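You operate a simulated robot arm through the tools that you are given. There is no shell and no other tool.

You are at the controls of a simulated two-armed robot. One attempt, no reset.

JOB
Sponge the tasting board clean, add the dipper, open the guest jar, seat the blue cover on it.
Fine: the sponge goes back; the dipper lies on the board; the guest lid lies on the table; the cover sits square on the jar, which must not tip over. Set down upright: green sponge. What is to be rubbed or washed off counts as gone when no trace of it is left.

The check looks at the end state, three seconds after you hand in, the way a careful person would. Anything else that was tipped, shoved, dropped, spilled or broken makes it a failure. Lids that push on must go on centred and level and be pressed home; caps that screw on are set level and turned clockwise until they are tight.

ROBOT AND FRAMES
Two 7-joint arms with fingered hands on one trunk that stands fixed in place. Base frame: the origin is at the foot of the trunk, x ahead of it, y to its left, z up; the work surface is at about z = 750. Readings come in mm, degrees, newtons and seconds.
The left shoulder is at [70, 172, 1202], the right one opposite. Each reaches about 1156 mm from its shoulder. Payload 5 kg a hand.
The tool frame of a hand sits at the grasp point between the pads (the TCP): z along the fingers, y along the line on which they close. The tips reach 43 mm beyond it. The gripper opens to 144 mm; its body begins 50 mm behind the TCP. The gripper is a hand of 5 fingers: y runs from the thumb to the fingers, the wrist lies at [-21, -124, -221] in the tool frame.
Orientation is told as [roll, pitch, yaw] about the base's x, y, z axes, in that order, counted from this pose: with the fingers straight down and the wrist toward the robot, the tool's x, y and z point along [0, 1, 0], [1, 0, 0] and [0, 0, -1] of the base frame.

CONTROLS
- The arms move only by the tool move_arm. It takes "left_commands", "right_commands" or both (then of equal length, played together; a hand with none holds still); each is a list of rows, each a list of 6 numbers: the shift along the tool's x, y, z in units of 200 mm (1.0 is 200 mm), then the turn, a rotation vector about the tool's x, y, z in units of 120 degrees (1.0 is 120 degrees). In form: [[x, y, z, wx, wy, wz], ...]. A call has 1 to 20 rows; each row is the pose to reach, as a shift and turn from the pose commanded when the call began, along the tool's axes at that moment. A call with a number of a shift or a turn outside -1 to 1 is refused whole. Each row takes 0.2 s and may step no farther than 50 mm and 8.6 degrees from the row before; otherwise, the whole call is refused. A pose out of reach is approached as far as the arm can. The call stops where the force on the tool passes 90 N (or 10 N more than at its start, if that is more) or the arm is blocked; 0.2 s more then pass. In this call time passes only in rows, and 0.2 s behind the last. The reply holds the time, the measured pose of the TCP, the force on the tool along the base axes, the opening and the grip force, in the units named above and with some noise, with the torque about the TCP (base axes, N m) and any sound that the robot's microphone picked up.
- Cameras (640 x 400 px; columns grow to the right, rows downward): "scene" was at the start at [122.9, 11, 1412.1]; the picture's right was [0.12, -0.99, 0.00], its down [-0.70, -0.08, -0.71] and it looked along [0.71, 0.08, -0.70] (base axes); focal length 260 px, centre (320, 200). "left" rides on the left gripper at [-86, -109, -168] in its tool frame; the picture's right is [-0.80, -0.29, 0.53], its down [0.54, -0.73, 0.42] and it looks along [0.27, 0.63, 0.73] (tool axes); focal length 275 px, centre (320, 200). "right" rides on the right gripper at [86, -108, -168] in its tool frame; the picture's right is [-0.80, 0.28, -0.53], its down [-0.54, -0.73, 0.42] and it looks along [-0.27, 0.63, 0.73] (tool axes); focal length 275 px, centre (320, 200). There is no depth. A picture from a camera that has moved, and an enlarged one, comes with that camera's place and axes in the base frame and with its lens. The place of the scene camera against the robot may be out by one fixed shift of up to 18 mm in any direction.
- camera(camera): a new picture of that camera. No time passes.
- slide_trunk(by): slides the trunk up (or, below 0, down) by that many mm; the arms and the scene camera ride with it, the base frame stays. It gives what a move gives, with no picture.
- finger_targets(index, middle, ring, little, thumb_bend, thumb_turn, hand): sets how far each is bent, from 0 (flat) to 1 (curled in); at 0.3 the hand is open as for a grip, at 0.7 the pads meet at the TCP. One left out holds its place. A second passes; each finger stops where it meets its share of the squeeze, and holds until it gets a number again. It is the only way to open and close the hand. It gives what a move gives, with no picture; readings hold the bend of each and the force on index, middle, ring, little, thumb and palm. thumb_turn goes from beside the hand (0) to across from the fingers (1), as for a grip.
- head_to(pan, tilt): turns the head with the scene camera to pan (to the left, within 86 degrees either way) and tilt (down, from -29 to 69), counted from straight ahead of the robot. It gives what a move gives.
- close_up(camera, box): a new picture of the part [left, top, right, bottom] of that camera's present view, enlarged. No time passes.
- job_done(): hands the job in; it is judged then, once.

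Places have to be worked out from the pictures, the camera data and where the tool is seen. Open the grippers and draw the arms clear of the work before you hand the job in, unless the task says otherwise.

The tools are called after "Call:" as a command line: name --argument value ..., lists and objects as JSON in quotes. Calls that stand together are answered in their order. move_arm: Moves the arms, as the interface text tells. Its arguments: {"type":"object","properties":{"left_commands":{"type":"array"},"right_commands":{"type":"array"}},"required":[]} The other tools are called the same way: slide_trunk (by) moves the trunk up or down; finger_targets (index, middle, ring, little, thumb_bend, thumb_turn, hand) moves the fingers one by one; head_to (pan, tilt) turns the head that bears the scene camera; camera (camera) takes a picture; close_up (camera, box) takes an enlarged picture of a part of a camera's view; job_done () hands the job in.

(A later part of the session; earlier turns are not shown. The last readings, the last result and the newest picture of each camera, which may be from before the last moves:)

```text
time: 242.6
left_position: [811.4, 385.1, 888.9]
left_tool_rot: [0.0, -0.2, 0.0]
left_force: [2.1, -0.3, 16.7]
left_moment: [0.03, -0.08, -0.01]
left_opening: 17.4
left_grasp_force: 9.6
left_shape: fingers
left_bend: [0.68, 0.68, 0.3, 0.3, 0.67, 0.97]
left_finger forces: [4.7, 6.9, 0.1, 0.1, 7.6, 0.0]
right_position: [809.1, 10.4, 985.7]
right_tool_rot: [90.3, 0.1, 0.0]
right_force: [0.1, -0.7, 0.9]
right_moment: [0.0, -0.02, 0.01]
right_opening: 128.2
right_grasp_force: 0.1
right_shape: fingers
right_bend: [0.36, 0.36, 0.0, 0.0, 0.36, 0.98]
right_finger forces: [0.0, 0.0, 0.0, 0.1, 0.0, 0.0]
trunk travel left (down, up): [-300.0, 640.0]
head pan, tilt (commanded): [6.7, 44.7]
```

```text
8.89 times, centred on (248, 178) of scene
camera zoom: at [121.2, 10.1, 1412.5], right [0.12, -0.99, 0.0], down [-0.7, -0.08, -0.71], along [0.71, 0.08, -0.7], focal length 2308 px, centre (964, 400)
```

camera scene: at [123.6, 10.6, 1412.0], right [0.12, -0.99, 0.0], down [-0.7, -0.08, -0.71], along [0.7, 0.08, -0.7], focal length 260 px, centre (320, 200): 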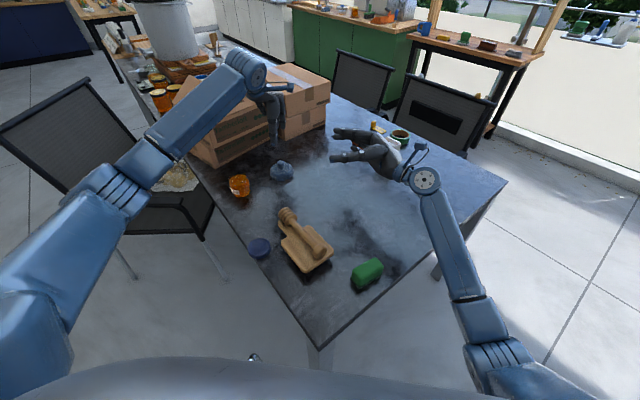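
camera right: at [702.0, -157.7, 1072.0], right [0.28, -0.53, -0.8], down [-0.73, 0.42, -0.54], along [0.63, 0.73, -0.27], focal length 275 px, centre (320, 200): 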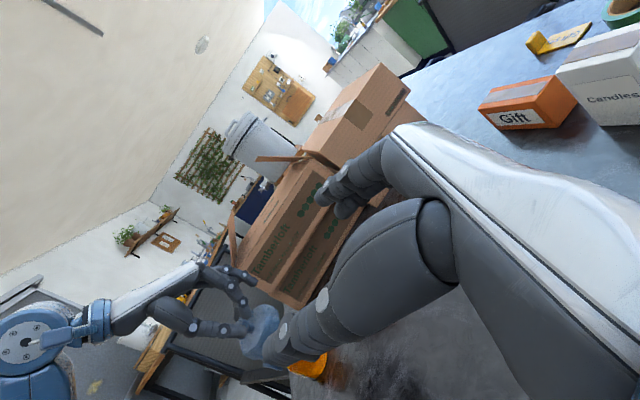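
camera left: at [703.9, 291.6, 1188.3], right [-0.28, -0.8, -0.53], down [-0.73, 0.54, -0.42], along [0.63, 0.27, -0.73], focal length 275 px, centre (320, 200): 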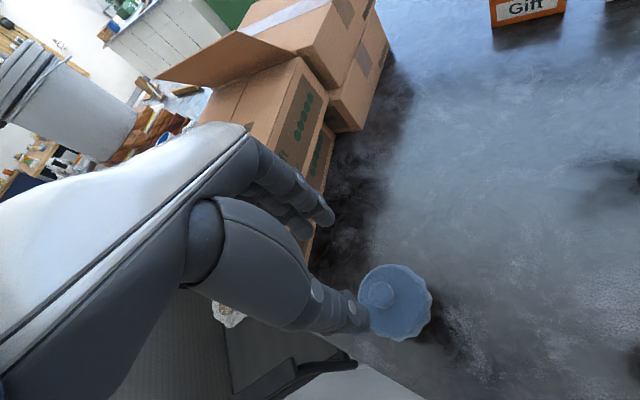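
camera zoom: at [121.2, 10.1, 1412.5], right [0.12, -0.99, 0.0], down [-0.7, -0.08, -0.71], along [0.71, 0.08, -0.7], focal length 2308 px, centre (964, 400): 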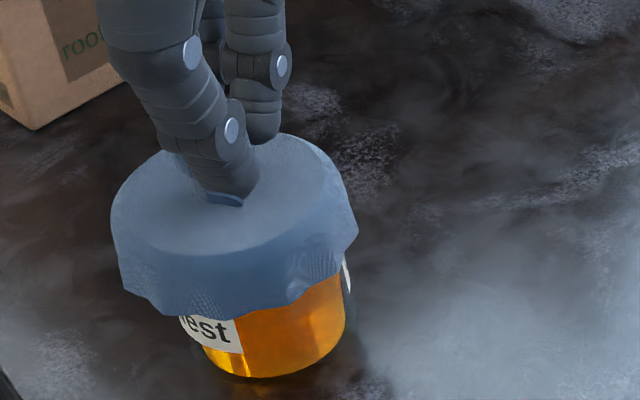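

Pressing is centred (moment near zero). I press further in small steps toward about 40 N, looking for it to go home.

Call:
move_arm --left_commands '[[0, 0, 0.0075, 0, 0, 0], [0, 0, 0.0125, 0, 0, 0]]'

Call:
move_arm --left_commands '[[0, 0, 0.0075, 0, 0, 0], [0, 0, 0.0125, 0, 0, 0]]'

Call:
move_arm --left_commands '[[0, 0, 0.0075, 0, 0, 0], [0, 0, 0.0125, 0, 0, 0]]'

Call:
close_up --camera "scene" --box '[225, 155, 270, 200]'

Call:
close_up --camera "left" --box '[240, 160, 440, 360]'

```text
time: 243.2
left_position: [810.8, 384.6, 885.5]
left_tool_rot: [0.0, -0.1, 0.0]
left_force: [0.6, -0.2, 19.0]
left_moment: [0.02, -0.04, -0.06]
left_opening: 17.8
left_grasp_force: 10.9
left_shape: fingers
left_bend: [0.68, 0.68, 0.3, 0.3, 0.67, 0.96]
left_finger forces: [4.9, 8.2, 0.1, 0.0, 8.7, 0.1]
right_position: [809.0, 10.2, 985.8]
right_tool_rot: [90.3, 0.0, 0.2]
right_force: [-0.1, 0.5, -0.2]
right_moment: [0.03, -0.01, -0.03]
right_opening: 128.3
right_grasp_force: 0.2
right_shape: fingers
right_bend: [0.36, 0.36, 0.0, 0.0, 0.36, 0.98]
right_finger forces: [0.1, 0.1, 0.0, 0.0, 0.0, 0.0]
trunk travel left (down, up): [-300.0, 640.0]
head pan, tilt (commanded): [6.7, 44.7]
```

```text
time: 243.8
left_position: [810.2, 383.9, 879.0]
left_tool_rot: [0.0, 0.2, 0.1]
left_force: [-1.2, -0.9, 1.5]
left_moment: [-0.11, 0.07, -0.03]
left_opening: 14.9
left_grasp_force: 6.0
left_shape: fingers
left_bend: [0.69, 0.69, 0.3, 0.3, 0.68, 0.97]
left_finger forces: [1.7, 3.6, 0.1, 0.0, 6.8, 0.0]
right_position: [809.7, 11.3, 985.1]
right_tool_rot: [90.2, 0.1, 0.0]
right_force: [-0.4, 0.0, 0.0]
right_moment: [-0.02, -0.01, -0.01]
right_opening: 128.6
right_grasp_force: 0.1
right_shape: fingers
right_bend: [0.36, 0.36, 0.0, 0.0, 0.36, 0.98]
right_finger forces: [0.0, 0.0, 0.0, 0.0, 0.1, 0.0]
trunk travel left (down, up): [-300.0, 640.0]
head pan, tilt (commanded): [6.7, 44.7]
```

```text
time: 244.4
left_position: [809.1, 384.6, 878.2]
left_tool_rot: [0.0, 0.0, 0.1]
left_force: [-1.8, -1.9, 2.5]
left_moment: [-0.08, 0.18, 0.03]
left_opening: 15.1
left_grasp_force: 6.2
left_shape: fingers
left_bend: [0.69, 0.69, 0.3, 0.3, 0.68, 0.97]
left_finger forces: [1.8, 3.1, 0.0, 0.0, 8.3, 0.0]
right_position: [809.9, 10.9, 986.0]
right_tool_rot: [90.2, 0.1, 0.1]
right_force: [0.0, -0.5, 0.4]
right_moment: [-0.03, 0.0, -0.02]
right_opening: 128.2
right_grasp_force: 0.1
right_shape: fingers
right_bend: [0.36, 0.36, 0.0, 0.0, 0.36, 0.98]
right_finger forces: [0.0, 0.1, 0.1, 0.1, 0.1, 0.1]
trunk travel left (down, up): [-300.0, 640.0]
head pan, tilt (commanded): [6.7, 44.7]
```

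```text
8.89 times, centred on (248, 178) of scene
camera zoom: at [122.3, 10.7, 1412.2], right [0.12, -0.99, 0.0], down [-0.7, -0.08, -0.71], along [0.71, 0.08, -0.7], focal length 2308 px, centre (964, 400)
```

zoom: 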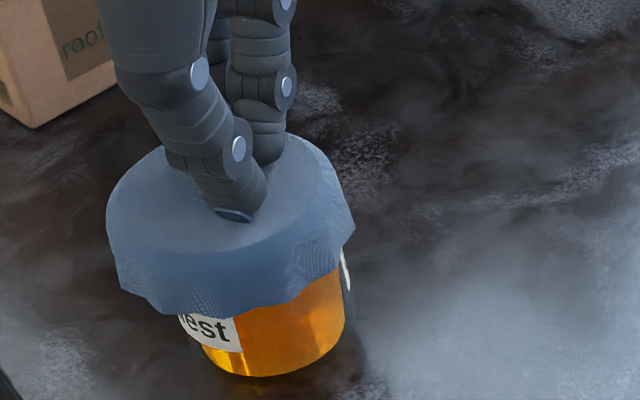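

```text
2.00 times, centred on (340, 260) of left
camera zoom: at [701.4, 297.3, 1045.8], right [-0.28, -0.8, -0.53], down [-0.73, 0.54, -0.42], along [0.63, 0.27, -0.73], focal length 551 px, centre (280, 80)
```

zoom: 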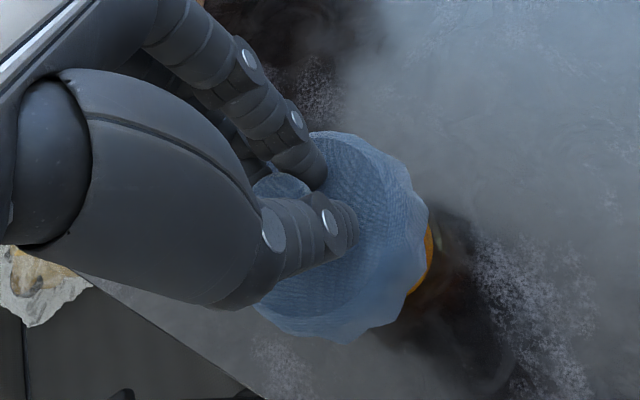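

The fingers slid down the knob during pressing (no more seating travel). I release, lift away and measure the cover's height and position again.

Call:
finger_targets --hand "left" --index 0.5 --middle 0.5 --thumb_bend 0.5

Call:
move_arm --left_commands '[[0, 0, -0.1, 0, 0, 0], [0, 0, -0.25, 0, 0, 0], [0, 0, -0.45, 0, 0, 0], [0, 0, -0.68, 0, 0, 0]]'

Call:
close_up --camera "scene" --box '[225, 155, 270, 200]'

Call:
close_up --camera "left" --box '[340, 250, 450, 350]'

```text
time: 245.4
left_position: [811.0, 384.9, 878.0]
left_tool_rot: [0.0, 0.1, 0.0]
left_force: [-0.3, 0.0, 2.3]
left_moment: [0.04, 0.06, 0.0]
left_opening: 78.4
left_grasp_force: 2.0
left_shape: fingers
left_bend: [0.5, 0.5, 0.3, 0.3, 0.5, 0.97]
left_finger forces: [0.4, 0.6, 0.1, 0.1, 1.8, 0.0]
right_position: [811.4, 10.2, 985.3]
right_tool_rot: [90.2, 0.1, 0.2]
right_force: [0.0, 0.3, 1.2]
right_moment: [0.03, 0.02, 0.02]
right_opening: 128.2
right_grasp_force: 0.1
right_shape: fingers
right_bend: [0.36, 0.36, 0.0, 0.0, 0.36, 0.98]
right_finger forces: [0.0, 0.1, 0.0, 0.0, 0.0, 0.0]
trunk travel left (down, up): [-300.0, 640.0]
head pan, tilt (commanded): [6.7, 44.7]
```

```text
time: 246.4
left_position: [815.3, 385.2, 1015.5]
left_tool_rot: [0.0, 0.1, 0.1]
left_force: [-0.3, 0.0, -0.7]
left_moment: [0.04, -0.03, -0.06]
left_opening: 78.6
left_grasp_force: 0.0
left_shape: fingers
left_bend: [0.5, 0.5, 0.3, 0.3, 0.5, 0.97]
left_finger forces: [0.0, 0.0, 0.1, 0.1, 0.1, 0.1]
right_position: [808.2, 10.2, 987.5]
right_tool_rot: [90.3, 0.0, 0.0]
right_force: [-0.1, 0.3, -0.1]
right_moment: [0.01, -0.01, -0.01]
right_opening: 128.4
right_grasp_force: 0.0
right_shape: fingers
right_bend: [0.36, 0.36, 0.0, 0.0, 0.36, 0.98]
right_finger forces: [0.0, 0.0, 0.0, 0.1, 0.0, 0.0]
trunk travel left (down, up): [-300.0, 640.0]
head pan, tilt (commanded): [6.7, 44.7]
```

```text
8.89 times, centred on (248, 178) of scene
camera zoom: at [121.8, 10.4, 1412.1], right [0.12, -0.99, 0.0], down [-0.7, -0.08, -0.71], along [0.71, 0.08, -0.7], focal length 2308 px, centre (964, 400)
```

zoom: 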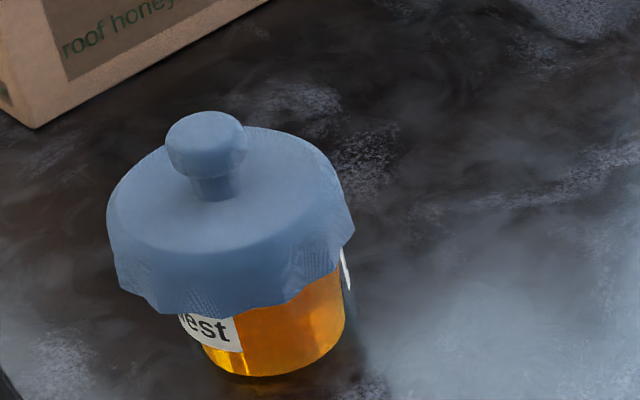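

```text
4.00 times, centred on (395, 300) of left
camera zoom: at [705.3, 298.8, 1182.6], right [-0.28, -0.8, -0.53], down [-0.73, 0.54, -0.42], along [0.63, 0.27, -0.73], focal length 1101 px, centre (20, -200)
```

zoom: 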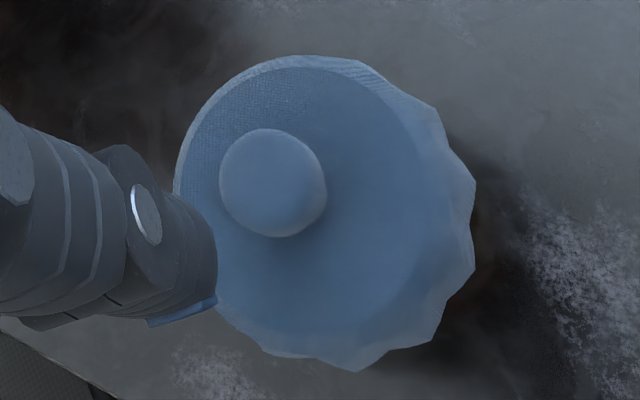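

Consistent fits now put the cover at about (806, 387), level and resting on the rim, and the jar axis at about (810, 383.3). I re-grip lightly at the right height to slide it into centre without pressing.

Call:
move_arm --left_commands '[[0.006, -0.022, 0.15, 0, 0, 0], [0.0125, -0.0445, 0.3, 0, 0, 0], [0.0125, -0.0445, 0.45, 0, 0, 0], [0.0125, -0.0445, 0.55, 0, 0, 0]]'

Call:
close_up --camera "left" --box '[240, 160, 440, 360]'

```text
time: 247.4
left_position: [802.3, 390.2, 905.8]
left_tool_rot: [0.0, 0.0, 0.1]
left_force: [0.4, -0.8, -0.2]
left_moment: [0.03, -0.01, 0.02]
left_opening: 78.5
left_grasp_force: 0.0
left_shape: fingers
left_bend: [0.5, 0.5, 0.3, 0.3, 0.5, 0.97]
left_finger forces: [0.1, 0.1, 0.0, 0.0, 0.0, 0.1]
right_position: [809.5, 11.1, 985.9]
right_tool_rot: [90.2, 0.1, 0.1]
right_force: [-0.4, -0.2, 0.1]
right_moment: [0.02, 0.03, -0.01]
right_opening: 128.3
right_grasp_force: 0.1
right_shape: fingers
right_bend: [0.36, 0.36, 0.0, 0.0, 0.36, 0.98]
right_finger forces: [0.0, 0.0, 0.0, 0.0, 0.0, 0.1]
trunk travel left (down, up): [-300.0, 640.0]
head pan, tilt (commanded): [6.7, 44.7]
```

```text
2.00 times, centred on (340, 260) of left
camera zoom: at [692.8, 303.6, 1072.0], right [-0.28, -0.8, -0.53], down [-0.73, 0.54, -0.42], along [0.63, 0.27, -0.73], focal length 551 px, centre (280, 80)
```

zoom: 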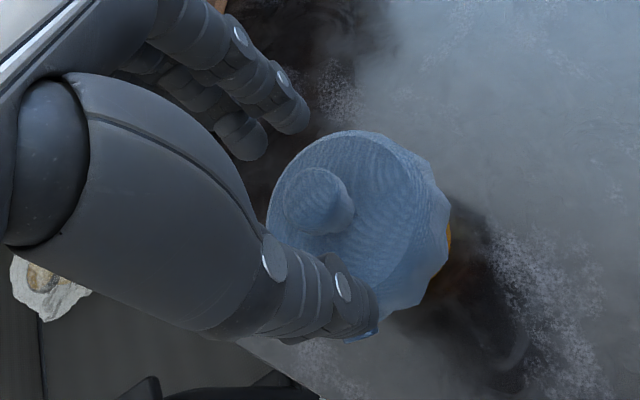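

Call:
move_arm --left_commands '[[-0.015, 0.013, 0.03, 0, 0, 0], [-0.015, 0.013, 0.062, 0, 0, 0]]'

Call:
finger_targets --hand "left" --index 0.64 --middle 0.64 --thumb_bend 0.64

Call:
finger_targets --hand "left" --index 0.695 --middle 0.695 --thumb_bend 0.695

Call:
close_up --camera "left" --box '[240, 160, 440, 360]'

Call:
close_up --camera "scene" --box '[225, 155, 270, 200]'

```text
time: 248.0
left_position: [804.7, 384.3, 892.3]
left_tool_rot: [0.0, -0.1, 0.0]
left_force: [-0.1, 0.5, -0.2]
left_moment: [0.03, 0.04, 0.01]
left_opening: 78.2
left_grasp_force: 0.1
left_shape: fingers
left_bend: [0.5, 0.5, 0.3, 0.3, 0.5, 0.97]
left_finger forces: [0.0, 0.0, 0.0, 0.0, 0.0, 0.0]
right_position: [809.4, 12.1, 985.6]
right_tool_rot: [90.2, 0.1, 0.0]
right_force: [1.2, 0.0, -0.3]
right_moment: [-0.01, 0.02, 0.0]
right_opening: 128.1
right_grasp_force: 0.1
right_shape: fingers
right_bend: [0.36, 0.36, 0.0, 0.0, 0.36, 0.98]
right_finger forces: [0.1, 0.0, 0.1, 0.0, 0.0, 0.0]
trunk travel left (down, up): [-300.0, 640.0]
head pan, tilt (commanded): [6.7, 44.7]
```

```text
time: 249.0
left_position: [805.3, 385.8, 891.2]
left_tool_rot: [0.0, 0.0, 0.1]
left_force: [0.9, 0.4, -0.1]
left_moment: [0.02, 0.02, -0.02]
left_opening: 29.1
left_grasp_force: 0.1
left_shape: fingers
left_bend: [0.64, 0.64, 0.3, 0.3, 0.64, 0.97]
left_finger forces: [0.0, 0.1, 0.1, 0.0, 0.1, 0.0]
right_position: [810.5, 10.8, 984.4]
right_tool_rot: [90.2, 0.1, 0.1]
right_force: [-0.5, 0.5, 0.1]
right_moment: [0.03, 0.03, -0.01]
right_opening: 128.3
right_grasp_force: 0.0
right_shape: fingers
right_bend: [0.36, 0.36, 0.0, 0.0, 0.36, 0.98]
right_finger forces: [0.1, 0.1, 0.0, 0.0, 0.0, 0.1]
trunk travel left (down, up): [-300.0, 640.0]
head pan, tilt (commanded): [6.7, 44.7]
```

```text
time: 250.0
left_position: [804.2, 386.1, 892.4]
left_tool_rot: [0.1, 0.1, 0.0]
left_force: [-0.2, 0.0, -0.6]
left_moment: [0.0, 0.0, -0.01]
left_opening: 18.5
left_grasp_force: 3.5
left_shape: fingers
left_bend: [0.67, 0.68, 0.3, 0.3, 0.67, 0.97]
left_finger forces: [1.7, 2.3, 0.0, 0.0, 3.6, 0.0]
right_position: [809.9, 11.6, 985.0]
right_tool_rot: [90.2, 0.1, 0.1]
right_force: [0.2, 0.5, 0.1]
right_moment: [0.01, -0.02, 0.02]
right_opening: 128.4
right_grasp_force: 0.1
right_shape: fingers
right_bend: [0.36, 0.36, 0.0, 0.0, 0.36, 0.98]
right_finger forces: [0.0, 0.0, 0.1, 0.0, 0.1, 0.0]
trunk travel left (down, up): [-300.0, 640.0]
head pan, tilt (commanded): [6.7, 44.7]
```

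```text
2.00 times, centred on (340, 260) of left
camera zoom: at [695.6, 298.2, 1059.5], right [-0.28, -0.8, -0.53], down [-0.73, 0.54, -0.42], along [0.63, 0.27, -0.73], focal length 551 px, centre (280, 80)
```

zoom: 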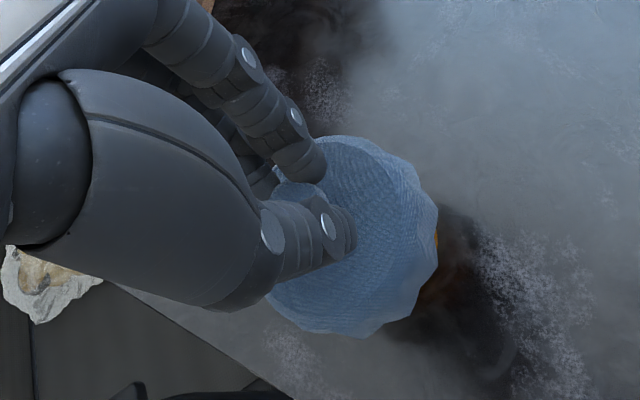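

```text
8.89 times, centred on (248, 178) of scene
camera zoom: at [122.8, 11.0, 1412.1], right [0.12, -0.99, 0.0], down [-0.7, -0.08, -0.71], along [0.71, 0.08, -0.7], focal length 2308 px, centre (964, 400)
```

zoom: 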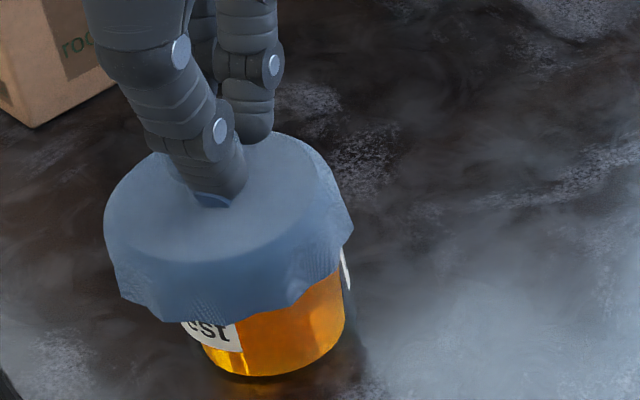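

Light symmetric grip. I slide the cover 5.5 mm forward and 1.5 mm right without pressing.

Call:
move_arm --left_commands '[[-0.002, 0.01, -0.002, 0, 0, 0], [-0.005, 0.02, -0.002, 0, 0, 0], [-0.0075, 0.0275, -0.002, 0, 0, 0]]'

Call:
close_up --camera "scene" --box '[225, 155, 270, 200]'

Call:
close_up --camera "left" --box '[240, 160, 440, 360]'

```text
time: 250.8
left_position: [810.6, 382.1, 893.1]
left_tool_rot: [-0.1, 0.1, 0.1]
left_force: [0.4, 0.3, 1.2]
left_moment: [0.01, -0.02, 0.0]
left_opening: 18.6
left_grasp_force: 3.7
left_shape: fingers
left_bend: [0.67, 0.68, 0.3, 0.3, 0.67, 0.97]
left_finger forces: [1.5, 2.3, 0.1, 0.0, 3.7, 0.0]
right_position: [810.0, 11.5, 986.2]
right_tool_rot: [90.3, 0.1, 0.1]
right_force: [0.4, 0.0, 0.3]
right_moment: [0.0, 0.04, -0.01]
right_opening: 128.3
right_grasp_force: 0.1
right_shape: fingers
right_bend: [0.36, 0.36, 0.0, 0.0, 0.36, 0.98]
right_finger forces: [0.1, 0.0, 0.1, 0.0, 0.0, 0.0]
trunk travel left (down, up): [-300.0, 640.0]
head pan, tilt (commanded): [6.7, 44.7]
```

```text
8.89 times, centred on (248, 178) of scene
camera zoom: at [122.9, 11.0, 1412.1], right [0.12, -0.99, 0.0], down [-0.7, -0.08, -0.71], along [0.71, 0.08, -0.7], focal length 2308 px, centre (964, 400)
```

zoom: 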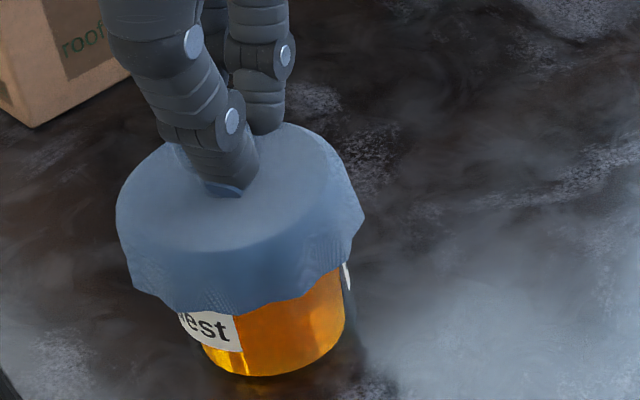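

```text
2.00 times, centred on (340, 260) of left
camera zoom: at [701.3, 295.4, 1060.1], right [-0.28, -0.8, -0.53], down [-0.73, 0.54, -0.42], along [0.63, 0.27, -0.73], focal length 551 px, centre (280, 80)
```

zoom: 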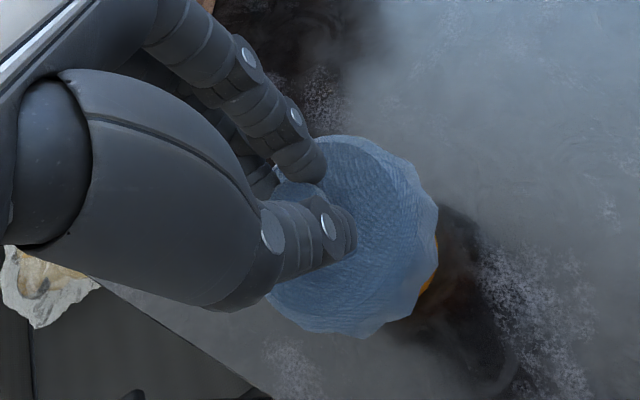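

The cover now matches the jar's axis in both views. I press straight down lightly to check that the load is centred.

Call:
move_arm --left_commands '[[0, 0, 0.0075, 0, 0, 0], [0, 0, 0.0125, 0, 0, 0]]'

Call:
move_arm --left_commands '[[0, 0, 0.0075, 0, 0, 0], [0, 0, 0.0125, 0, 0, 0]]'

```text
time: 251.4
left_position: [810.4, 382.3, 891.6]
left_tool_rot: [-0.1, 0.0, 0.0]
left_force: [1.6, -0.5, 2.2]
left_moment: [0.02, 0.02, -0.02]
left_opening: 18.6
left_grasp_force: 4.6
left_shape: fingers
left_bend: [0.67, 0.68, 0.3, 0.3, 0.67, 0.97]
left_finger forces: [2.1, 2.7, 0.1, 0.0, 3.8, 0.1]
right_position: [810.4, 11.3, 986.1]
right_tool_rot: [90.2, 0.1, 0.1]
right_force: [0.3, 0.3, -0.1]
right_moment: [-0.02, 0.0, 0.03]
right_opening: 128.4
right_grasp_force: 0.0
right_shape: fingers
right_bend: [0.36, 0.36, 0.0, 0.0, 0.36, 0.98]
right_finger forces: [0.1, 0.1, 0.0, 0.0, 0.1, 0.0]
trunk travel left (down, up): [-300.0, 640.0]
head pan, tilt (commanded): [6.7, 44.7]
```

```text
time: 252.0
left_position: [810.8, 382.2, 889.6]
left_tool_rot: [0.1, -0.1, 0.2]
left_force: [2.0, -0.4, 8.1]
left_moment: [0.02, -0.04, -0.01]
left_opening: 17.9
left_grasp_force: 5.7
left_shape: fingers
left_bend: [0.68, 0.68, 0.3, 0.3, 0.67, 0.97]
left_finger forces: [2.7, 4.0, 0.1, 0.0, 4.7, 0.0]
right_position: [810.5, 10.6, 986.6]
right_tool_rot: [90.3, 0.1, 0.0]
right_force: [0.1, -0.7, 0.5]
right_moment: [0.01, -0.05, -0.02]
right_opening: 128.4
right_grasp_force: 0.0
right_shape: fingers
right_bend: [0.36, 0.36, 0.0, 0.0, 0.36, 0.98]
right_finger forces: [0.0, 0.1, 0.1, 0.0, 0.0, 0.1]
trunk travel left (down, up): [-300.0, 640.0]
head pan, tilt (commanded): [6.7, 44.7]
```

Centred (tiny moment). I ease the load and release in small symmetric steps.

Call:
move_arm --left_commands '[[0, 0.004, -0.006, 0, 0, 0], [0, 0.006, -0.012, 0, 0, 0]]'

Call:
finger_targets --hand "left" --index 0.67 --middle 0.675 --thumb_bend 0.665

Call:
finger_targets --hand "left" --index 0.65 --middle 0.65 --thumb_bend 0.645

Call:
finger_targets --hand "left" --index 0.55 --middle 0.55 --thumb_bend 0.55

Call:
move_arm --left_commands '[[0, 0, -0.1, 0, 0, 0], [0, 0, -0.25, 0, 0, 0], [0, 0, -0.45, 0, 0, 0], [0, 0, -0.65, 0, 0, 0]]'

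Call:
close_up --camera "scene" --box '[225, 155, 270, 200]'

Call:
close_up --camera "left" --box '[340, 250, 450, 350]'

```text
time: 252.6
left_position: [812.2, 382.0, 891.4]
left_tool_rot: [0.0, 0.1, 0.0]
left_force: [-1.7, -0.4, 3.5]
left_moment: [-0.04, 0.09, -0.01]
left_opening: 18.2
left_grasp_force: 4.7
left_shape: fingers
left_bend: [0.68, 0.68, 0.3, 0.3, 0.67, 0.97]
left_finger forces: [1.6, 2.3, 0.0, 0.1, 5.0, 0.0]
right_position: [809.8, 10.2, 985.3]
right_tool_rot: [90.1, 0.1, 0.1]
right_force: [-0.1, 0.3, 0.1]
right_moment: [0.03, 0.06, -0.01]
right_opening: 128.6
right_grasp_force: 0.2
right_shape: fingers
right_bend: [0.36, 0.36, 0.0, 0.0, 0.36, 0.98]
right_finger forces: [0.0, 0.1, 0.0, 0.0, 0.0, 0.0]
trunk travel left (down, up): [-300.0, 640.0]
head pan, tilt (commanded): [6.7, 44.7]
```

```text
time: 253.6
left_position: [811.9, 382.5, 890.2]
left_tool_rot: [0.0, 0.2, -0.1]
left_force: [-0.9, -0.9, 0.4]
left_moment: [-0.06, 0.04, 0.0]
left_opening: 20.5
left_grasp_force: 1.4
left_shape: fingers
left_bend: [0.67, 0.67, 0.3, 0.3, 0.66, 0.97]
left_finger forces: [0.1, 0.7, 0.0, 0.0, 1.3, 0.0]
right_position: [811.1, 10.9, 986.2]
right_tool_rot: [90.2, 0.2, 0.2]
right_force: [0.2, -0.2, -0.5]
right_moment: [-0.02, -0.02, 0.01]
right_opening: 128.3
right_grasp_force: 0.1
right_shape: fingers
right_bend: [0.36, 0.36, 0.0, 0.0, 0.36, 0.98]
right_finger forces: [0.0, 0.0, 0.0, 0.0, 0.1, 0.0]
trunk travel left (down, up): [-300.0, 640.0]
head pan, tilt (commanded): [6.7, 44.7]
```

```text
time: 254.6
left_position: [813.4, 382.6, 891.7]
left_tool_rot: [0.0, 0.0, -0.1]
left_force: [0.2, 0.3, 0.1]
left_moment: [0.0, 0.0, -0.01]
left_opening: 26.0
left_grasp_force: 0.0
left_shape: fingers
left_bend: [0.65, 0.65, 0.3, 0.3, 0.64, 0.97]
left_finger forces: [0.0, 0.1, 0.0, 0.1, 0.1, 0.0]
right_position: [810.3, 10.3, 985.6]
right_tool_rot: [90.2, 0.1, 0.1]
right_force: [-0.9, -0.8, 0.4]
right_moment: [-0.01, -0.02, 0.03]
right_opening: 128.2
right_grasp_force: 0.0
right_shape: fingers
right_bend: [0.36, 0.36, 0.0, 0.0, 0.36, 0.98]
right_finger forces: [0.0, 0.0, 0.0, 0.0, 0.0, 0.1]
trunk travel left (down, up): [-300.0, 640.0]
head pan, tilt (commanded): [6.7, 44.7]
```

```text
time: 255.6
left_position: [811.6, 383.9, 890.7]
left_tool_rot: [-0.1, 0.0, 0.0]
left_force: [0.2, -0.3, -0.4]
left_moment: [0.01, 0.0, 0.01]
left_opening: 60.1
left_grasp_force: 0.1
left_shape: fingers
left_bend: [0.55, 0.55, 0.3, 0.3, 0.55, 0.97]
left_finger forces: [0.0, 0.0, 0.1, 0.1, 0.0, 0.1]
right_position: [810.1, 11.1, 985.2]
right_tool_rot: [90.2, 0.0, 0.1]
right_force: [0.4, -0.7, 0.2]
right_moment: [-0.02, 0.04, 0.02]
right_opening: 128.3
right_grasp_force: 0.1
right_shape: fingers
right_bend: [0.36, 0.36, 0.0, 0.0, 0.36, 0.98]
right_finger forces: [0.0, 0.1, 0.0, 0.0, 0.0, 0.1]
trunk travel left (down, up): [-300.0, 640.0]
head pan, tilt (commanded): [6.7, 44.7]
```

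```text
time: 256.6
left_position: [813.9, 383.6, 1020.7]
left_tool_rot: [0.0, 0.1, 0.1]
left_force: [-0.6, -0.2, 0.6]
left_moment: [0.01, 0.0, -0.01]
left_opening: 60.3
left_grasp_force: 0.1
left_shape: fingers
left_bend: [0.55, 0.55, 0.3, 0.3, 0.55, 0.97]
left_finger forces: [0.1, 0.0, 0.0, 0.0, 0.1, 0.0]
right_position: [809.4, 10.7, 986.0]
right_tool_rot: [90.2, 0.2, 0.1]
right_force: [-0.1, 0.0, 0.0]
right_moment: [0.0, 0.01, -0.03]
right_opening: 128.4
right_grasp_force: 0.0
right_shape: fingers
right_bend: [0.36, 0.36, 0.0, 0.0, 0.36, 0.98]
right_finger forces: [0.0, 0.0, 0.1, 0.1, 0.0, 0.1]
trunk travel left (down, up): [-300.0, 640.0]
head pan, tilt (commanded): [6.7, 44.7]
```

```text
8.89 times, centred on (248, 178) of scene
camera zoom: at [122.1, 10.6, 1412.1], right [0.12, -0.99, 0.0], down [-0.7, -0.08, -0.71], along [0.71, 0.08, -0.7], focal length 2308 px, centre (964, 400)
```

zoom: 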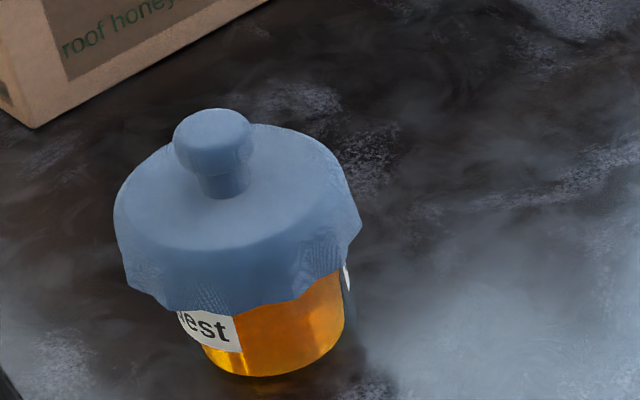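

```text
4.00 times, centred on (395, 300) of left
camera zoom: at [704.9, 296.8, 1188.1], right [-0.28, -0.8, -0.53], down [-0.73, 0.54, -0.42], along [0.63, 0.27, -0.73], focal length 1101 px, centre (20, -200)
```

zoom: 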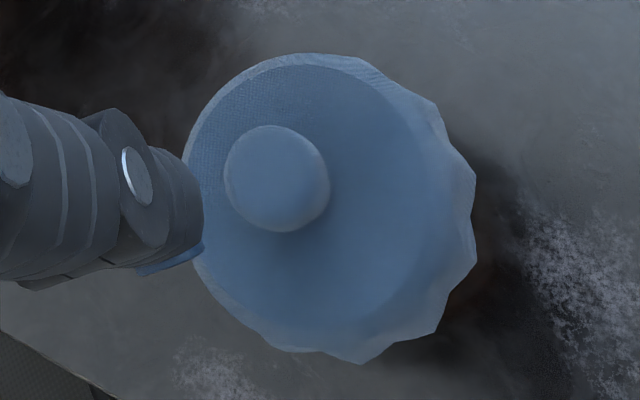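

The cover sits level and centred within about 2 mm. Now the guest lid near the edge: I bring the left hand over it (yaw 45°, so the fingers clear the board) to draw it further onto the table.

Call:
move_arm --left_commands '[[-0.05, -0.16, 0, 0, 0, -0.03], [-0.1, -0.32, 0, 0, 0, -0.0625], [-0.15, -0.48, 0, 0, 0, -0.094], [-0.2, -0.64, 0, 0, 0, -0.125], [-0.25, -0.8, 0, 0, 0, -0.156], [-0.3, -0.95, 0, 0, 0, -0.1875]]'

Call:
camera --camera "left"

Call:
camera --camera "scene"

```text
time: 258.0
left_position: [621.8, 320.7, 1022.0]
left_tool_rot: [0.1, 0.0, 22.6]
left_force: [-0.6, 0.2, -1.4]
left_moment: [0.06, -0.02, 0.01]
left_opening: 60.4
left_grasp_force: 0.1
left_shape: fingers
left_bend: [0.55, 0.55, 0.3, 0.3, 0.55, 0.97]
left_finger forces: [0.0, 0.0, 0.1, 0.0, 0.0, 0.1]
right_position: [809.5, 10.5, 986.4]
right_tool_rot: [90.3, 0.0, 0.0]
right_force: [-0.2, -0.7, 0.5]
right_moment: [-0.01, 0.01, 0.0]
right_opening: 128.4
right_grasp_force: 0.0
right_shape: fingers
right_bend: [0.36, 0.36, 0.0, 0.0, 0.36, 0.98]
right_finger forces: [0.0, 0.1, 0.0, 0.1, 0.0, 0.0]
trunk travel left (down, up): [-300.0, 640.0]
head pan, tilt (commanded): [6.7, 44.7]
```

```text
taken
camera left: at [553.5, 198.3, 1188.9], right [0.04, -0.84, -0.53], down [-0.88, 0.22, -0.42], along [0.48, 0.49, -0.73], focal length 275 px, centre (320, 200)
```

left: 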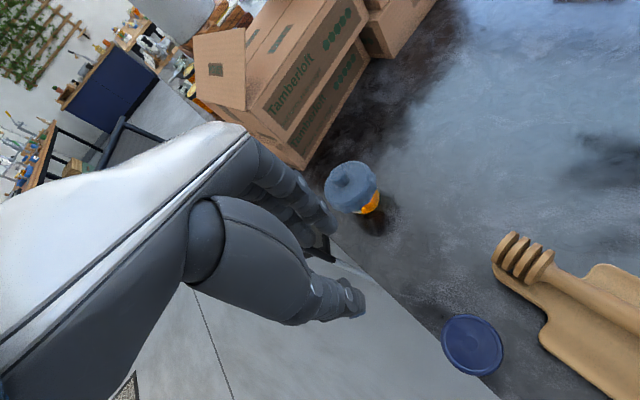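

```text
taken
camera scene: at [121.8, 10.1, 1412.2], right [0.12, -0.99, 0.0], down [-0.7, -0.08, -0.71], along [0.71, 0.08, -0.7], focal length 260 px, centre (320, 200)
```

scene: 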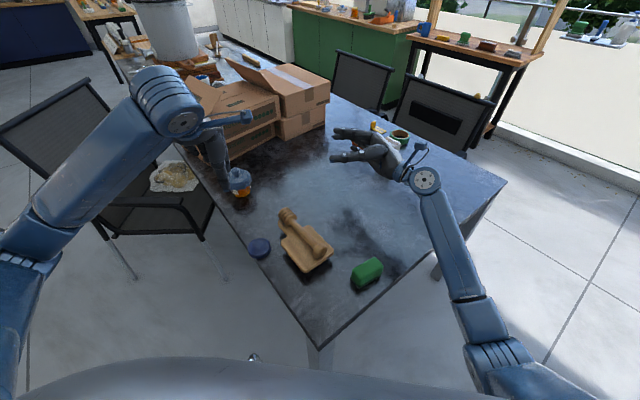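

This angle shows the covered jar well; I zoom on it and on the lid.

Call:
close_up --camera "left" --box '[310, 150, 400, 230]'

Call:
close_up --camera "left" --box '[420, 290, 530, 400]'

```text
5.00 times, centred on (355, 190) of left
camera zoom: at [553.5, 198.3, 1188.9], right [0.04, -0.84, -0.53], down [-0.88, 0.22, -0.42], along [0.48, 0.49, -0.73], focal length 1376 px, centre (145, 250)
```

zoom: 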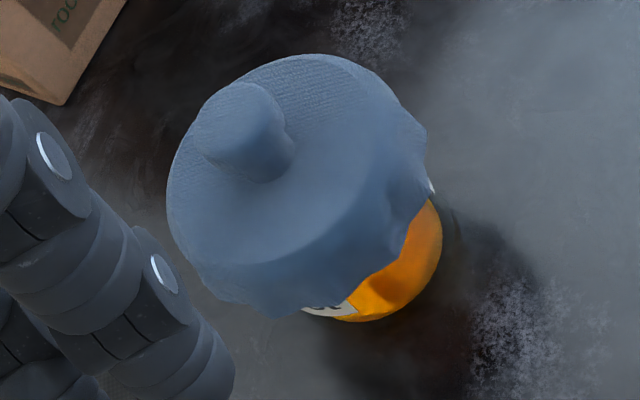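

```text
3.64 times, centred on (475, 345) of left
camera zoom: at [553.5, 198.3, 1188.9], right [0.04, -0.84, -0.53], down [-0.88, 0.22, -0.42], along [0.48, 0.49, -0.73], focal length 1001 px, centre (-244, -327)
```

zoom: 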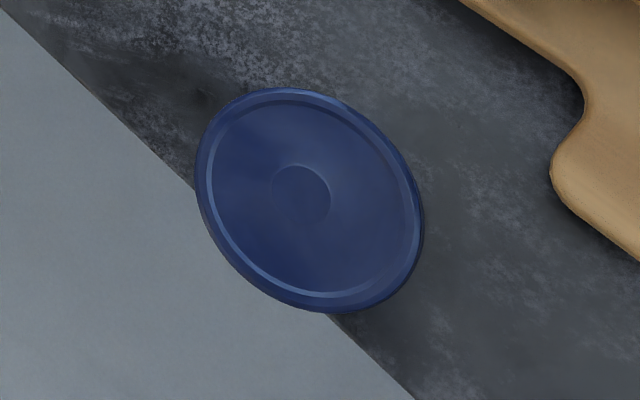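

The covered jar looks right from this side as well (centred within about 3 mm). I now go to the lid with thumb/index/middle open.

Call:
finger_targets --hand "left" --index 0.43 --middle 0.43 --ring 0.0 --little 0.0 --thumb_bend 0.43

Call:
move_arm --left_commands '[[-0.06, -0.1, 0, 0, 0, -0.05], [-0.12, -0.2, 0, 0, 0, -0.1], [-0.18, -0.3, 0.05, 0, 0, -0.15], [-0.237, -0.394, 0.2, 0, 0, -0.187], [-0.237, -0.394, 0.4, 0, 0, -0.187], [-0.237, -0.394, 0.6, 0, 0, -0.187], [-0.237, -0.394, 0.75, 0, 0, -0.187]]'

Call:
camera --camera "left"

Call:
close_up --camera "scene" --box '[220, 190, 340, 290]'

```text
time: 259.0
left_position: [622.6, 321.2, 1022.0]
left_tool_rot: [0.0, 0.0, 22.6]
left_force: [0.0, 0.3, -0.8]
left_moment: [0.01, 0.0, -0.01]
left_opening: 103.5
left_grasp_force: 0.0
left_shape: fingers
left_bend: [0.43, 0.43, 0.0, 0.0, 0.43, 0.97]
left_finger forces: [0.1, 0.1, 0.0, 0.0, 0.1, 0.0]
right_position: [809.3, 11.4, 985.4]
right_tool_rot: [90.2, 0.0, 0.1]
right_force: [-0.2, -0.1, 0.4]
right_moment: [-0.01, -0.03, 0.02]
right_opening: 128.2
right_grasp_force: 0.1
right_shape: fingers
right_bend: [0.36, 0.36, 0.0, 0.0, 0.36, 0.98]
right_finger forces: [0.0, 0.0, 0.2, 0.0, 0.0, 0.1]
trunk travel left (down, up): [-300.0, 640.0]
head pan, tilt (commanded): [6.7, 44.7]
```

```text
time: 260.6
left_position: [569.1, 246.0, 870.1]
left_tool_rot: [0.0, 0.1, 45.0]
left_force: [0.3, -1.0, -0.2]
left_moment: [-0.03, 0.02, -0.04]
left_opening: 103.4
left_grasp_force: 0.1
left_shape: fingers
left_bend: [0.43, 0.43, 0.0, 0.0, 0.43, 0.97]
left_finger forces: [0.1, 0.0, 0.0, 0.0, 0.1, 0.1]
right_position: [810.4, 12.9, 984.5]
right_tool_rot: [90.1, 0.1, 0.0]
right_force: [-0.1, -0.2, 0.2]
right_moment: [-0.02, 0.0, -0.01]
right_opening: 128.3
right_grasp_force: 0.0
right_shape: fingers
right_bend: [0.36, 0.36, 0.0, 0.0, 0.36, 0.98]
right_finger forces: [0.0, 0.0, 0.1, 0.0, 0.1, 0.0]
trunk travel left (down, up): [-300.0, 640.0]
head pan, tilt (commanded): [6.7, 44.7]
```

```text
taken
camera left: at [554.0, 107.1, 1037.4], right [0.36, -0.76, -0.53], down [-0.9, -0.13, -0.42], along [0.25, 0.63, -0.73], focal length 275 px, centre (320, 200)
```

left: 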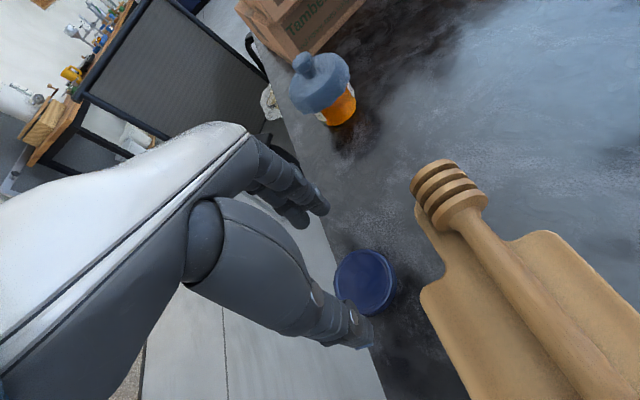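

```text
4.00 times, centred on (280, 240) of scene
camera zoom: at [123.2, 11.8, 1412.2], right [0.12, -0.99, 0.0], down [-0.7, -0.08, -0.71], along [0.71, 0.08, -0.7], focal length 1039 px, centre (480, 40)
```

zoom: 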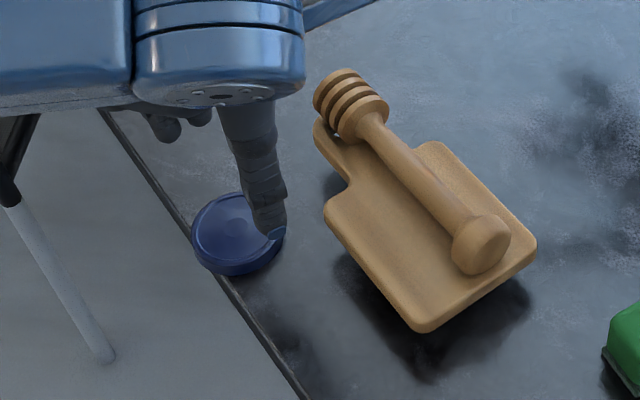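

The lid is about 6 mm toward the thumb from the hand's centre; I correct and descend around it.

Call:
move_arm --left_commands '[[-0.006, -0.015, 0.08, 0, 0, 0], [-0.01, -0.027, 0.17, 0, 0, 0], [-0.01, -0.027, 0.25, 0, 0, 0], [-0.01, -0.027, 0.31, 0, 0, 0]]'

Call:
close_up --camera "left" --box '[250, 180, 430, 340]'

Call:
close_up --camera "scene" --box '[230, 210, 310, 280]'

```text
time: 261.6
left_position: [566.2, 241.5, 809.9]
left_tool_rot: [0.0, 0.0, 45.0]
left_force: [-0.3, -0.3, -0.1]
left_moment: [0.0, 0.04, 0.02]
left_opening: 103.8
left_grasp_force: 0.1
left_shape: fingers
left_bend: [0.43, 0.43, 0.0, 0.0, 0.43, 0.97]
left_finger forces: [0.1, 0.0, 0.1, 0.0, 0.0, 0.0]
right_position: [810.2, 11.6, 985.3]
right_tool_rot: [90.2, 0.1, 0.2]
right_force: [1.0, 0.0, 0.3]
right_moment: [0.0, -0.02, -0.01]
right_opening: 128.4
right_grasp_force: 0.0
right_shape: fingers
right_bend: [0.36, 0.36, 0.0, 0.0, 0.36, 0.98]
right_finger forces: [0.0, 0.1, 0.0, 0.1, 0.0, 0.0]
trunk travel left (down, up): [-300.0, 640.0]
head pan, tilt (commanded): [6.7, 44.7]
```

```text
2.50 times, centred on (340, 260) of left
camera zoom: at [550.0, 103.1, 976.4], right [0.36, -0.76, -0.53], down [-0.9, -0.13, -0.42], along [0.25, 0.63, -0.73], focal length 688 px, centre (270, 50)
```

zoom: 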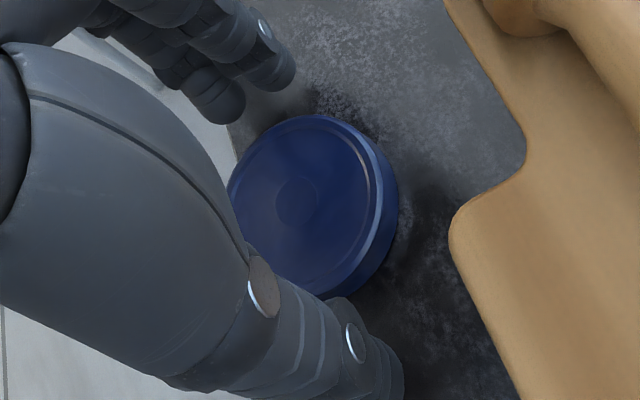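

```text
5.71 times, centred on (270, 245) of scene
camera zoom: at [122.9, 11.0, 1412.1], right [0.12, -0.99, 0.0], down [-0.7, -0.08, -0.71], along [0.71, 0.08, -0.7], focal length 1484 px, centre (606, -57)
```

zoom: 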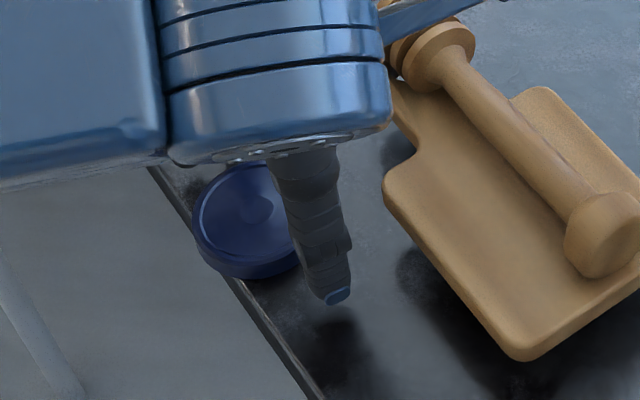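

Centred. I close gently to hold the lid against the table and drag it along and inward, without lifting.

Call:
move_arm --left_commands '[[0, 0, 0.015, 0, 0, 0], [0, 0, 0.028, 0, 0, 0]]'

Call:
finger_targets --hand "left" --index 0.54 --middle 0.55 --thumb_bend 0.54

Call:
move_arm --left_commands '[[-0.01, 0.04, 0, 0, 0, 0], [-0.03, 0.1, 0, 0, 0, 0], [-0.05, 0.16, 0, 0, 0, 0], [-0.07, 0.22, 0, 0, 0, 0], [-0.09, 0.28, 0, 0, 0, 0], [-0.11, 0.34, 0, 0, 0, 0], [-0.13, 0.4, 0, 0, 0, 0], [-0.16, 0.45, 0, 0, 0, 0]]'

Call:
close_up --camera "left" --box '[250, 180, 430, 340]'

Call:
close_up --camera "scene" --box '[220, 170, 330, 270]'

```text
time: 262.2
left_position: [567.1, 242.1, 804.0]
left_tool_rot: [0.0, -0.1, 45.0]
left_force: [-0.1, 0.0, -0.9]
left_moment: [0.02, 0.02, 0.01]
left_opening: 103.5
left_grasp_force: 0.0
left_shape: fingers
left_bend: [0.43, 0.43, 0.0, 0.0, 0.43, 0.97]
left_finger forces: [0.1, 0.0, 0.1, 0.0, 0.0, 0.0]
right_position: [809.5, 12.3, 986.1]
right_tool_rot: [90.2, 0.1, 0.2]
right_force: [-0.3, 0.3, -0.1]
right_moment: [0.0, 0.03, -0.01]
right_opening: 128.0
right_grasp_force: 0.0
right_shape: fingers
right_bend: [0.36, 0.36, 0.0, 0.0, 0.36, 0.98]
right_finger forces: [0.0, 0.0, 0.0, 0.0, 0.1, 0.0]
trunk travel left (down, up): [-300.0, 640.0]
head pan, tilt (commanded): [6.7, 44.7]
```

```text
time: 263.2
left_position: [565.7, 243.7, 803.5]
left_tool_rot: [0.0, 0.0, 45.0]
left_force: [0.0, 0.1, 0.7]
left_moment: [-0.01, 0.05, 0.01]
left_opening: 68.9
left_grasp_force: 2.6
left_shape: fingers
left_bend: [0.53, 0.54, 0.0, 0.0, 0.53, 0.97]
left_finger forces: [0.8, 1.9, 0.1, 0.0, 2.4, 0.0]
right_position: [810.0, 10.3, 986.4]
right_tool_rot: [90.2, 0.1, 0.1]
right_force: [-0.9, 1.2, 0.6]
right_moment: [-0.02, 0.0, -0.01]
right_opening: 128.4
right_grasp_force: 0.1
right_shape: fingers
right_bend: [0.36, 0.36, 0.0, 0.0, 0.36, 0.98]
right_finger forces: [0.0, 0.0, 0.1, 0.0, 0.0, 0.0]
trunk travel left (down, up): [-300.0, 640.0]
head pan, tilt (commanded): [6.7, 44.7]
```

```text
time: 265.0
left_position: [651.0, 284.4, 803.8]
left_tool_rot: [0.0, 0.1, 45.0]
left_force: [-0.3, -0.1, 1.6]
left_moment: [-0.03, 0.08, -0.03]
left_opening: 68.9
left_grasp_force: 2.8
left_shape: fingers
left_bend: [0.54, 0.54, 0.0, 0.0, 0.52, 0.97]
left_finger forces: [0.6, 1.7, 0.0, 0.1, 3.0, 0.0]
right_position: [809.6, 10.6, 984.7]
right_tool_rot: [90.2, 0.1, 0.1]
right_force: [0.2, -0.2, 0.2]
right_moment: [0.04, 0.02, 0.02]
right_opening: 128.2
right_grasp_force: 0.1
right_shape: fingers
right_bend: [0.36, 0.36, 0.0, 0.0, 0.36, 0.98]
right_finger forces: [0.0, 0.0, 0.0, 0.0, 0.0, 0.0]
trunk travel left (down, up): [-300.0, 640.0]
head pan, tilt (commanded): [6.7, 44.7]
```

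```text
2.50 times, centred on (340, 260) of left
camera zoom: at [635.1, 145.5, 970.5], right [0.36, -0.76, -0.53], down [-0.9, -0.13, -0.42], along [0.25, 0.63, -0.73], focal length 688 px, centre (270, 50)
```

zoom: 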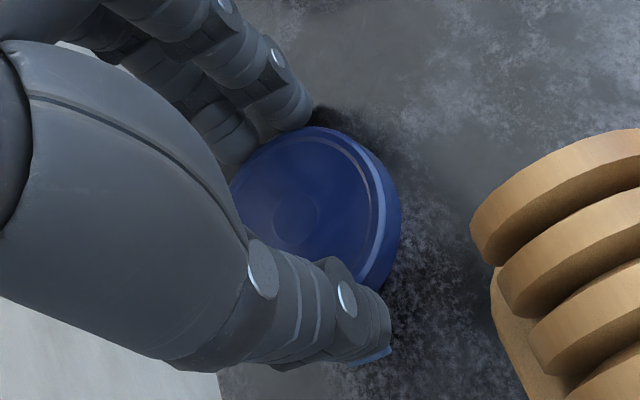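

```text
4.00 times, centred on (275, 220) of scene
camera zoom: at [122.8, 10.7, 1412.1], right [0.12, -0.99, 0.0], down [-0.7, -0.08, -0.71], along [0.71, 0.08, -0.7], focal length 1039 px, centre (500, 120)
```

zoom: 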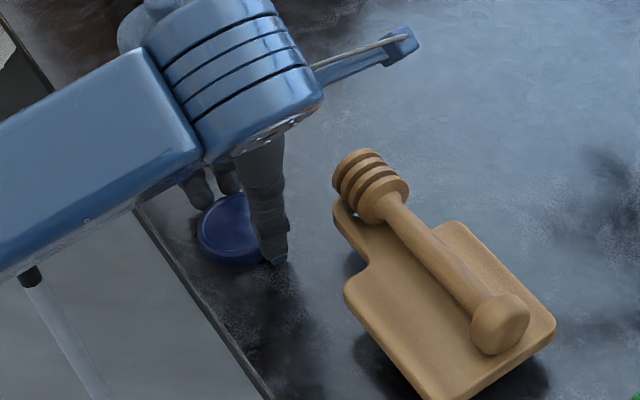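

The lid slid nicely to (651, 284), fully on the table. I release it and lift the hand.

Call:
finger_targets --hand "left" --index 0.51 --middle 0.51 --thumb_bend 0.5

Call:
finger_targets --hand "left" --index 0.43 --middle 0.43 --thumb_bend 0.43

Call:
move_arm --left_commands '[[0, 0, -0.1, 0, 0, 0], [0, 0, -0.25, 0, 0, 0], [0, 0, -0.45, 0, 0, 0], [0, 0, -0.65, 0, 0, 0], [0, 0, -0.85, 0, 0, 0]]'

Call:
camera --camera "left"

Call:
camera --camera "scene"

```text
time: 266.0
left_position: [651.1, 284.7, 801.8]
left_tool_rot: [0.0, -0.1, 45.0]
left_force: [-0.4, 0.5, -0.5]
left_moment: [0.04, 0.02, 0.0]
left_opening: 76.3
left_grasp_force: 0.0
left_shape: fingers
left_bend: [0.51, 0.51, 0.0, 0.0, 0.5, 0.97]
left_finger forces: [0.0, 0.1, 0.1, 0.0, 0.0, 0.1]
right_position: [810.8, 11.4, 987.6]
right_tool_rot: [90.2, 0.1, 0.1]
right_force: [0.5, -0.3, 0.1]
right_moment: [0.0, 0.02, 0.03]
right_opening: 128.1
right_grasp_force: 0.0
right_shape: fingers
right_bend: [0.36, 0.36, 0.0, 0.0, 0.36, 0.98]
right_finger forces: [0.1, 0.0, 0.1, 0.0, 0.0, 0.0]
trunk travel left (down, up): [-300.0, 640.0]
head pan, tilt (commanded): [6.7, 44.7]
```

```text
time: 267.0
left_position: [650.9, 283.8, 801.4]
left_tool_rot: [0.0, -0.1, 45.1]
left_force: [0.6, -0.5, -0.2]
left_moment: [0.01, 0.03, 0.02]
left_opening: 103.4
left_grasp_force: 0.0
left_shape: fingers
left_bend: [0.43, 0.43, 0.0, 0.0, 0.43, 0.97]
left_finger forces: [0.0, 0.1, 0.0, 0.0, 0.1, 0.0]
right_position: [809.5, 10.5, 986.2]
right_tool_rot: [90.1, 0.1, 0.0]
right_force: [0.3, 0.2, -0.3]
right_moment: [-0.02, -0.03, -0.03]
right_opening: 128.4
right_grasp_force: 0.0
right_shape: fingers
right_bend: [0.36, 0.36, 0.0, 0.0, 0.36, 0.98]
right_finger forces: [0.0, 0.0, 0.0, 0.1, 0.0, 0.0]
trunk travel left (down, up): [-300.0, 640.0]
head pan, tilt (commanded): [6.7, 44.7]
```

```text
time: 268.2
left_position: [649.2, 283.5, 973.7]
left_tool_rot: [0.1, 0.1, 45.1]
left_force: [-0.9, -0.2, -0.2]
left_moment: [0.05, -0.01, 0.01]
left_opening: 103.5
left_grasp_force: 0.1
left_shape: fingers
left_bend: [0.43, 0.43, 0.0, 0.0, 0.43, 0.97]
left_finger forces: [0.0, 0.0, 0.0, 0.0, 0.0, 0.0]
right_position: [810.7, 10.6, 985.8]
right_tool_rot: [90.2, 0.0, 0.1]
right_force: [-0.6, 0.6, -0.1]
right_moment: [-0.01, 0.01, -0.03]
right_opening: 128.4
right_grasp_force: 0.0
right_shape: fingers
right_bend: [0.36, 0.36, 0.0, 0.0, 0.36, 0.98]
right_finger forces: [0.0, 0.1, 0.1, 0.0, 0.1, 0.0]
trunk travel left (down, up): [-300.0, 640.0]
head pan, tilt (commanded): [6.7, 44.7]
```

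```text
taken
camera left: at [633.0, 145.6, 1140.4], right [0.36, -0.76, -0.54], down [-0.9, -0.13, -0.42], along [0.25, 0.63, -0.73], focal length 275 px, centre (320, 200)
```

left: 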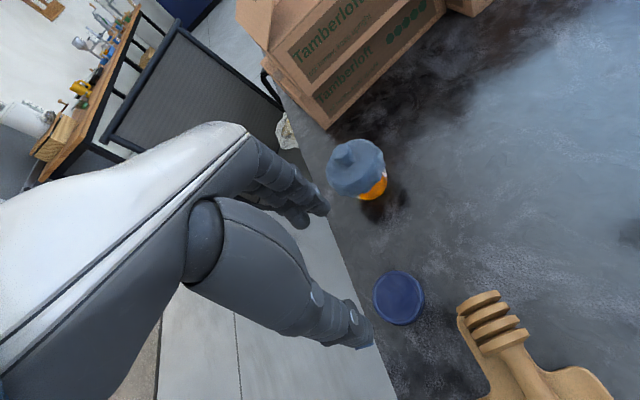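

```text
taken
camera scene: at [122.0, 10.5, 1412.0], right [0.12, -0.99, 0.0], down [-0.7, -0.08, -0.71], along [0.71, 0.08, -0.7], focal length 260 px, centre (320, 200)
```

scene: 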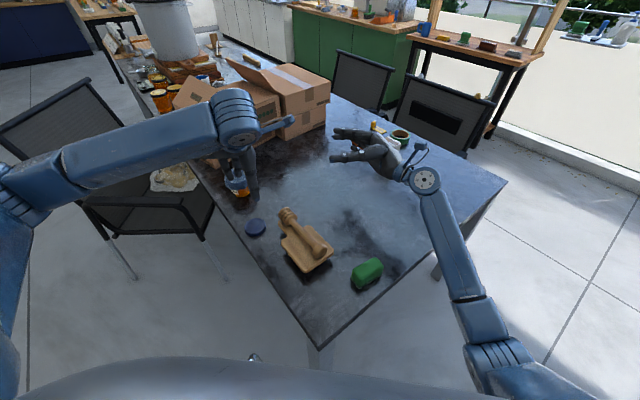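

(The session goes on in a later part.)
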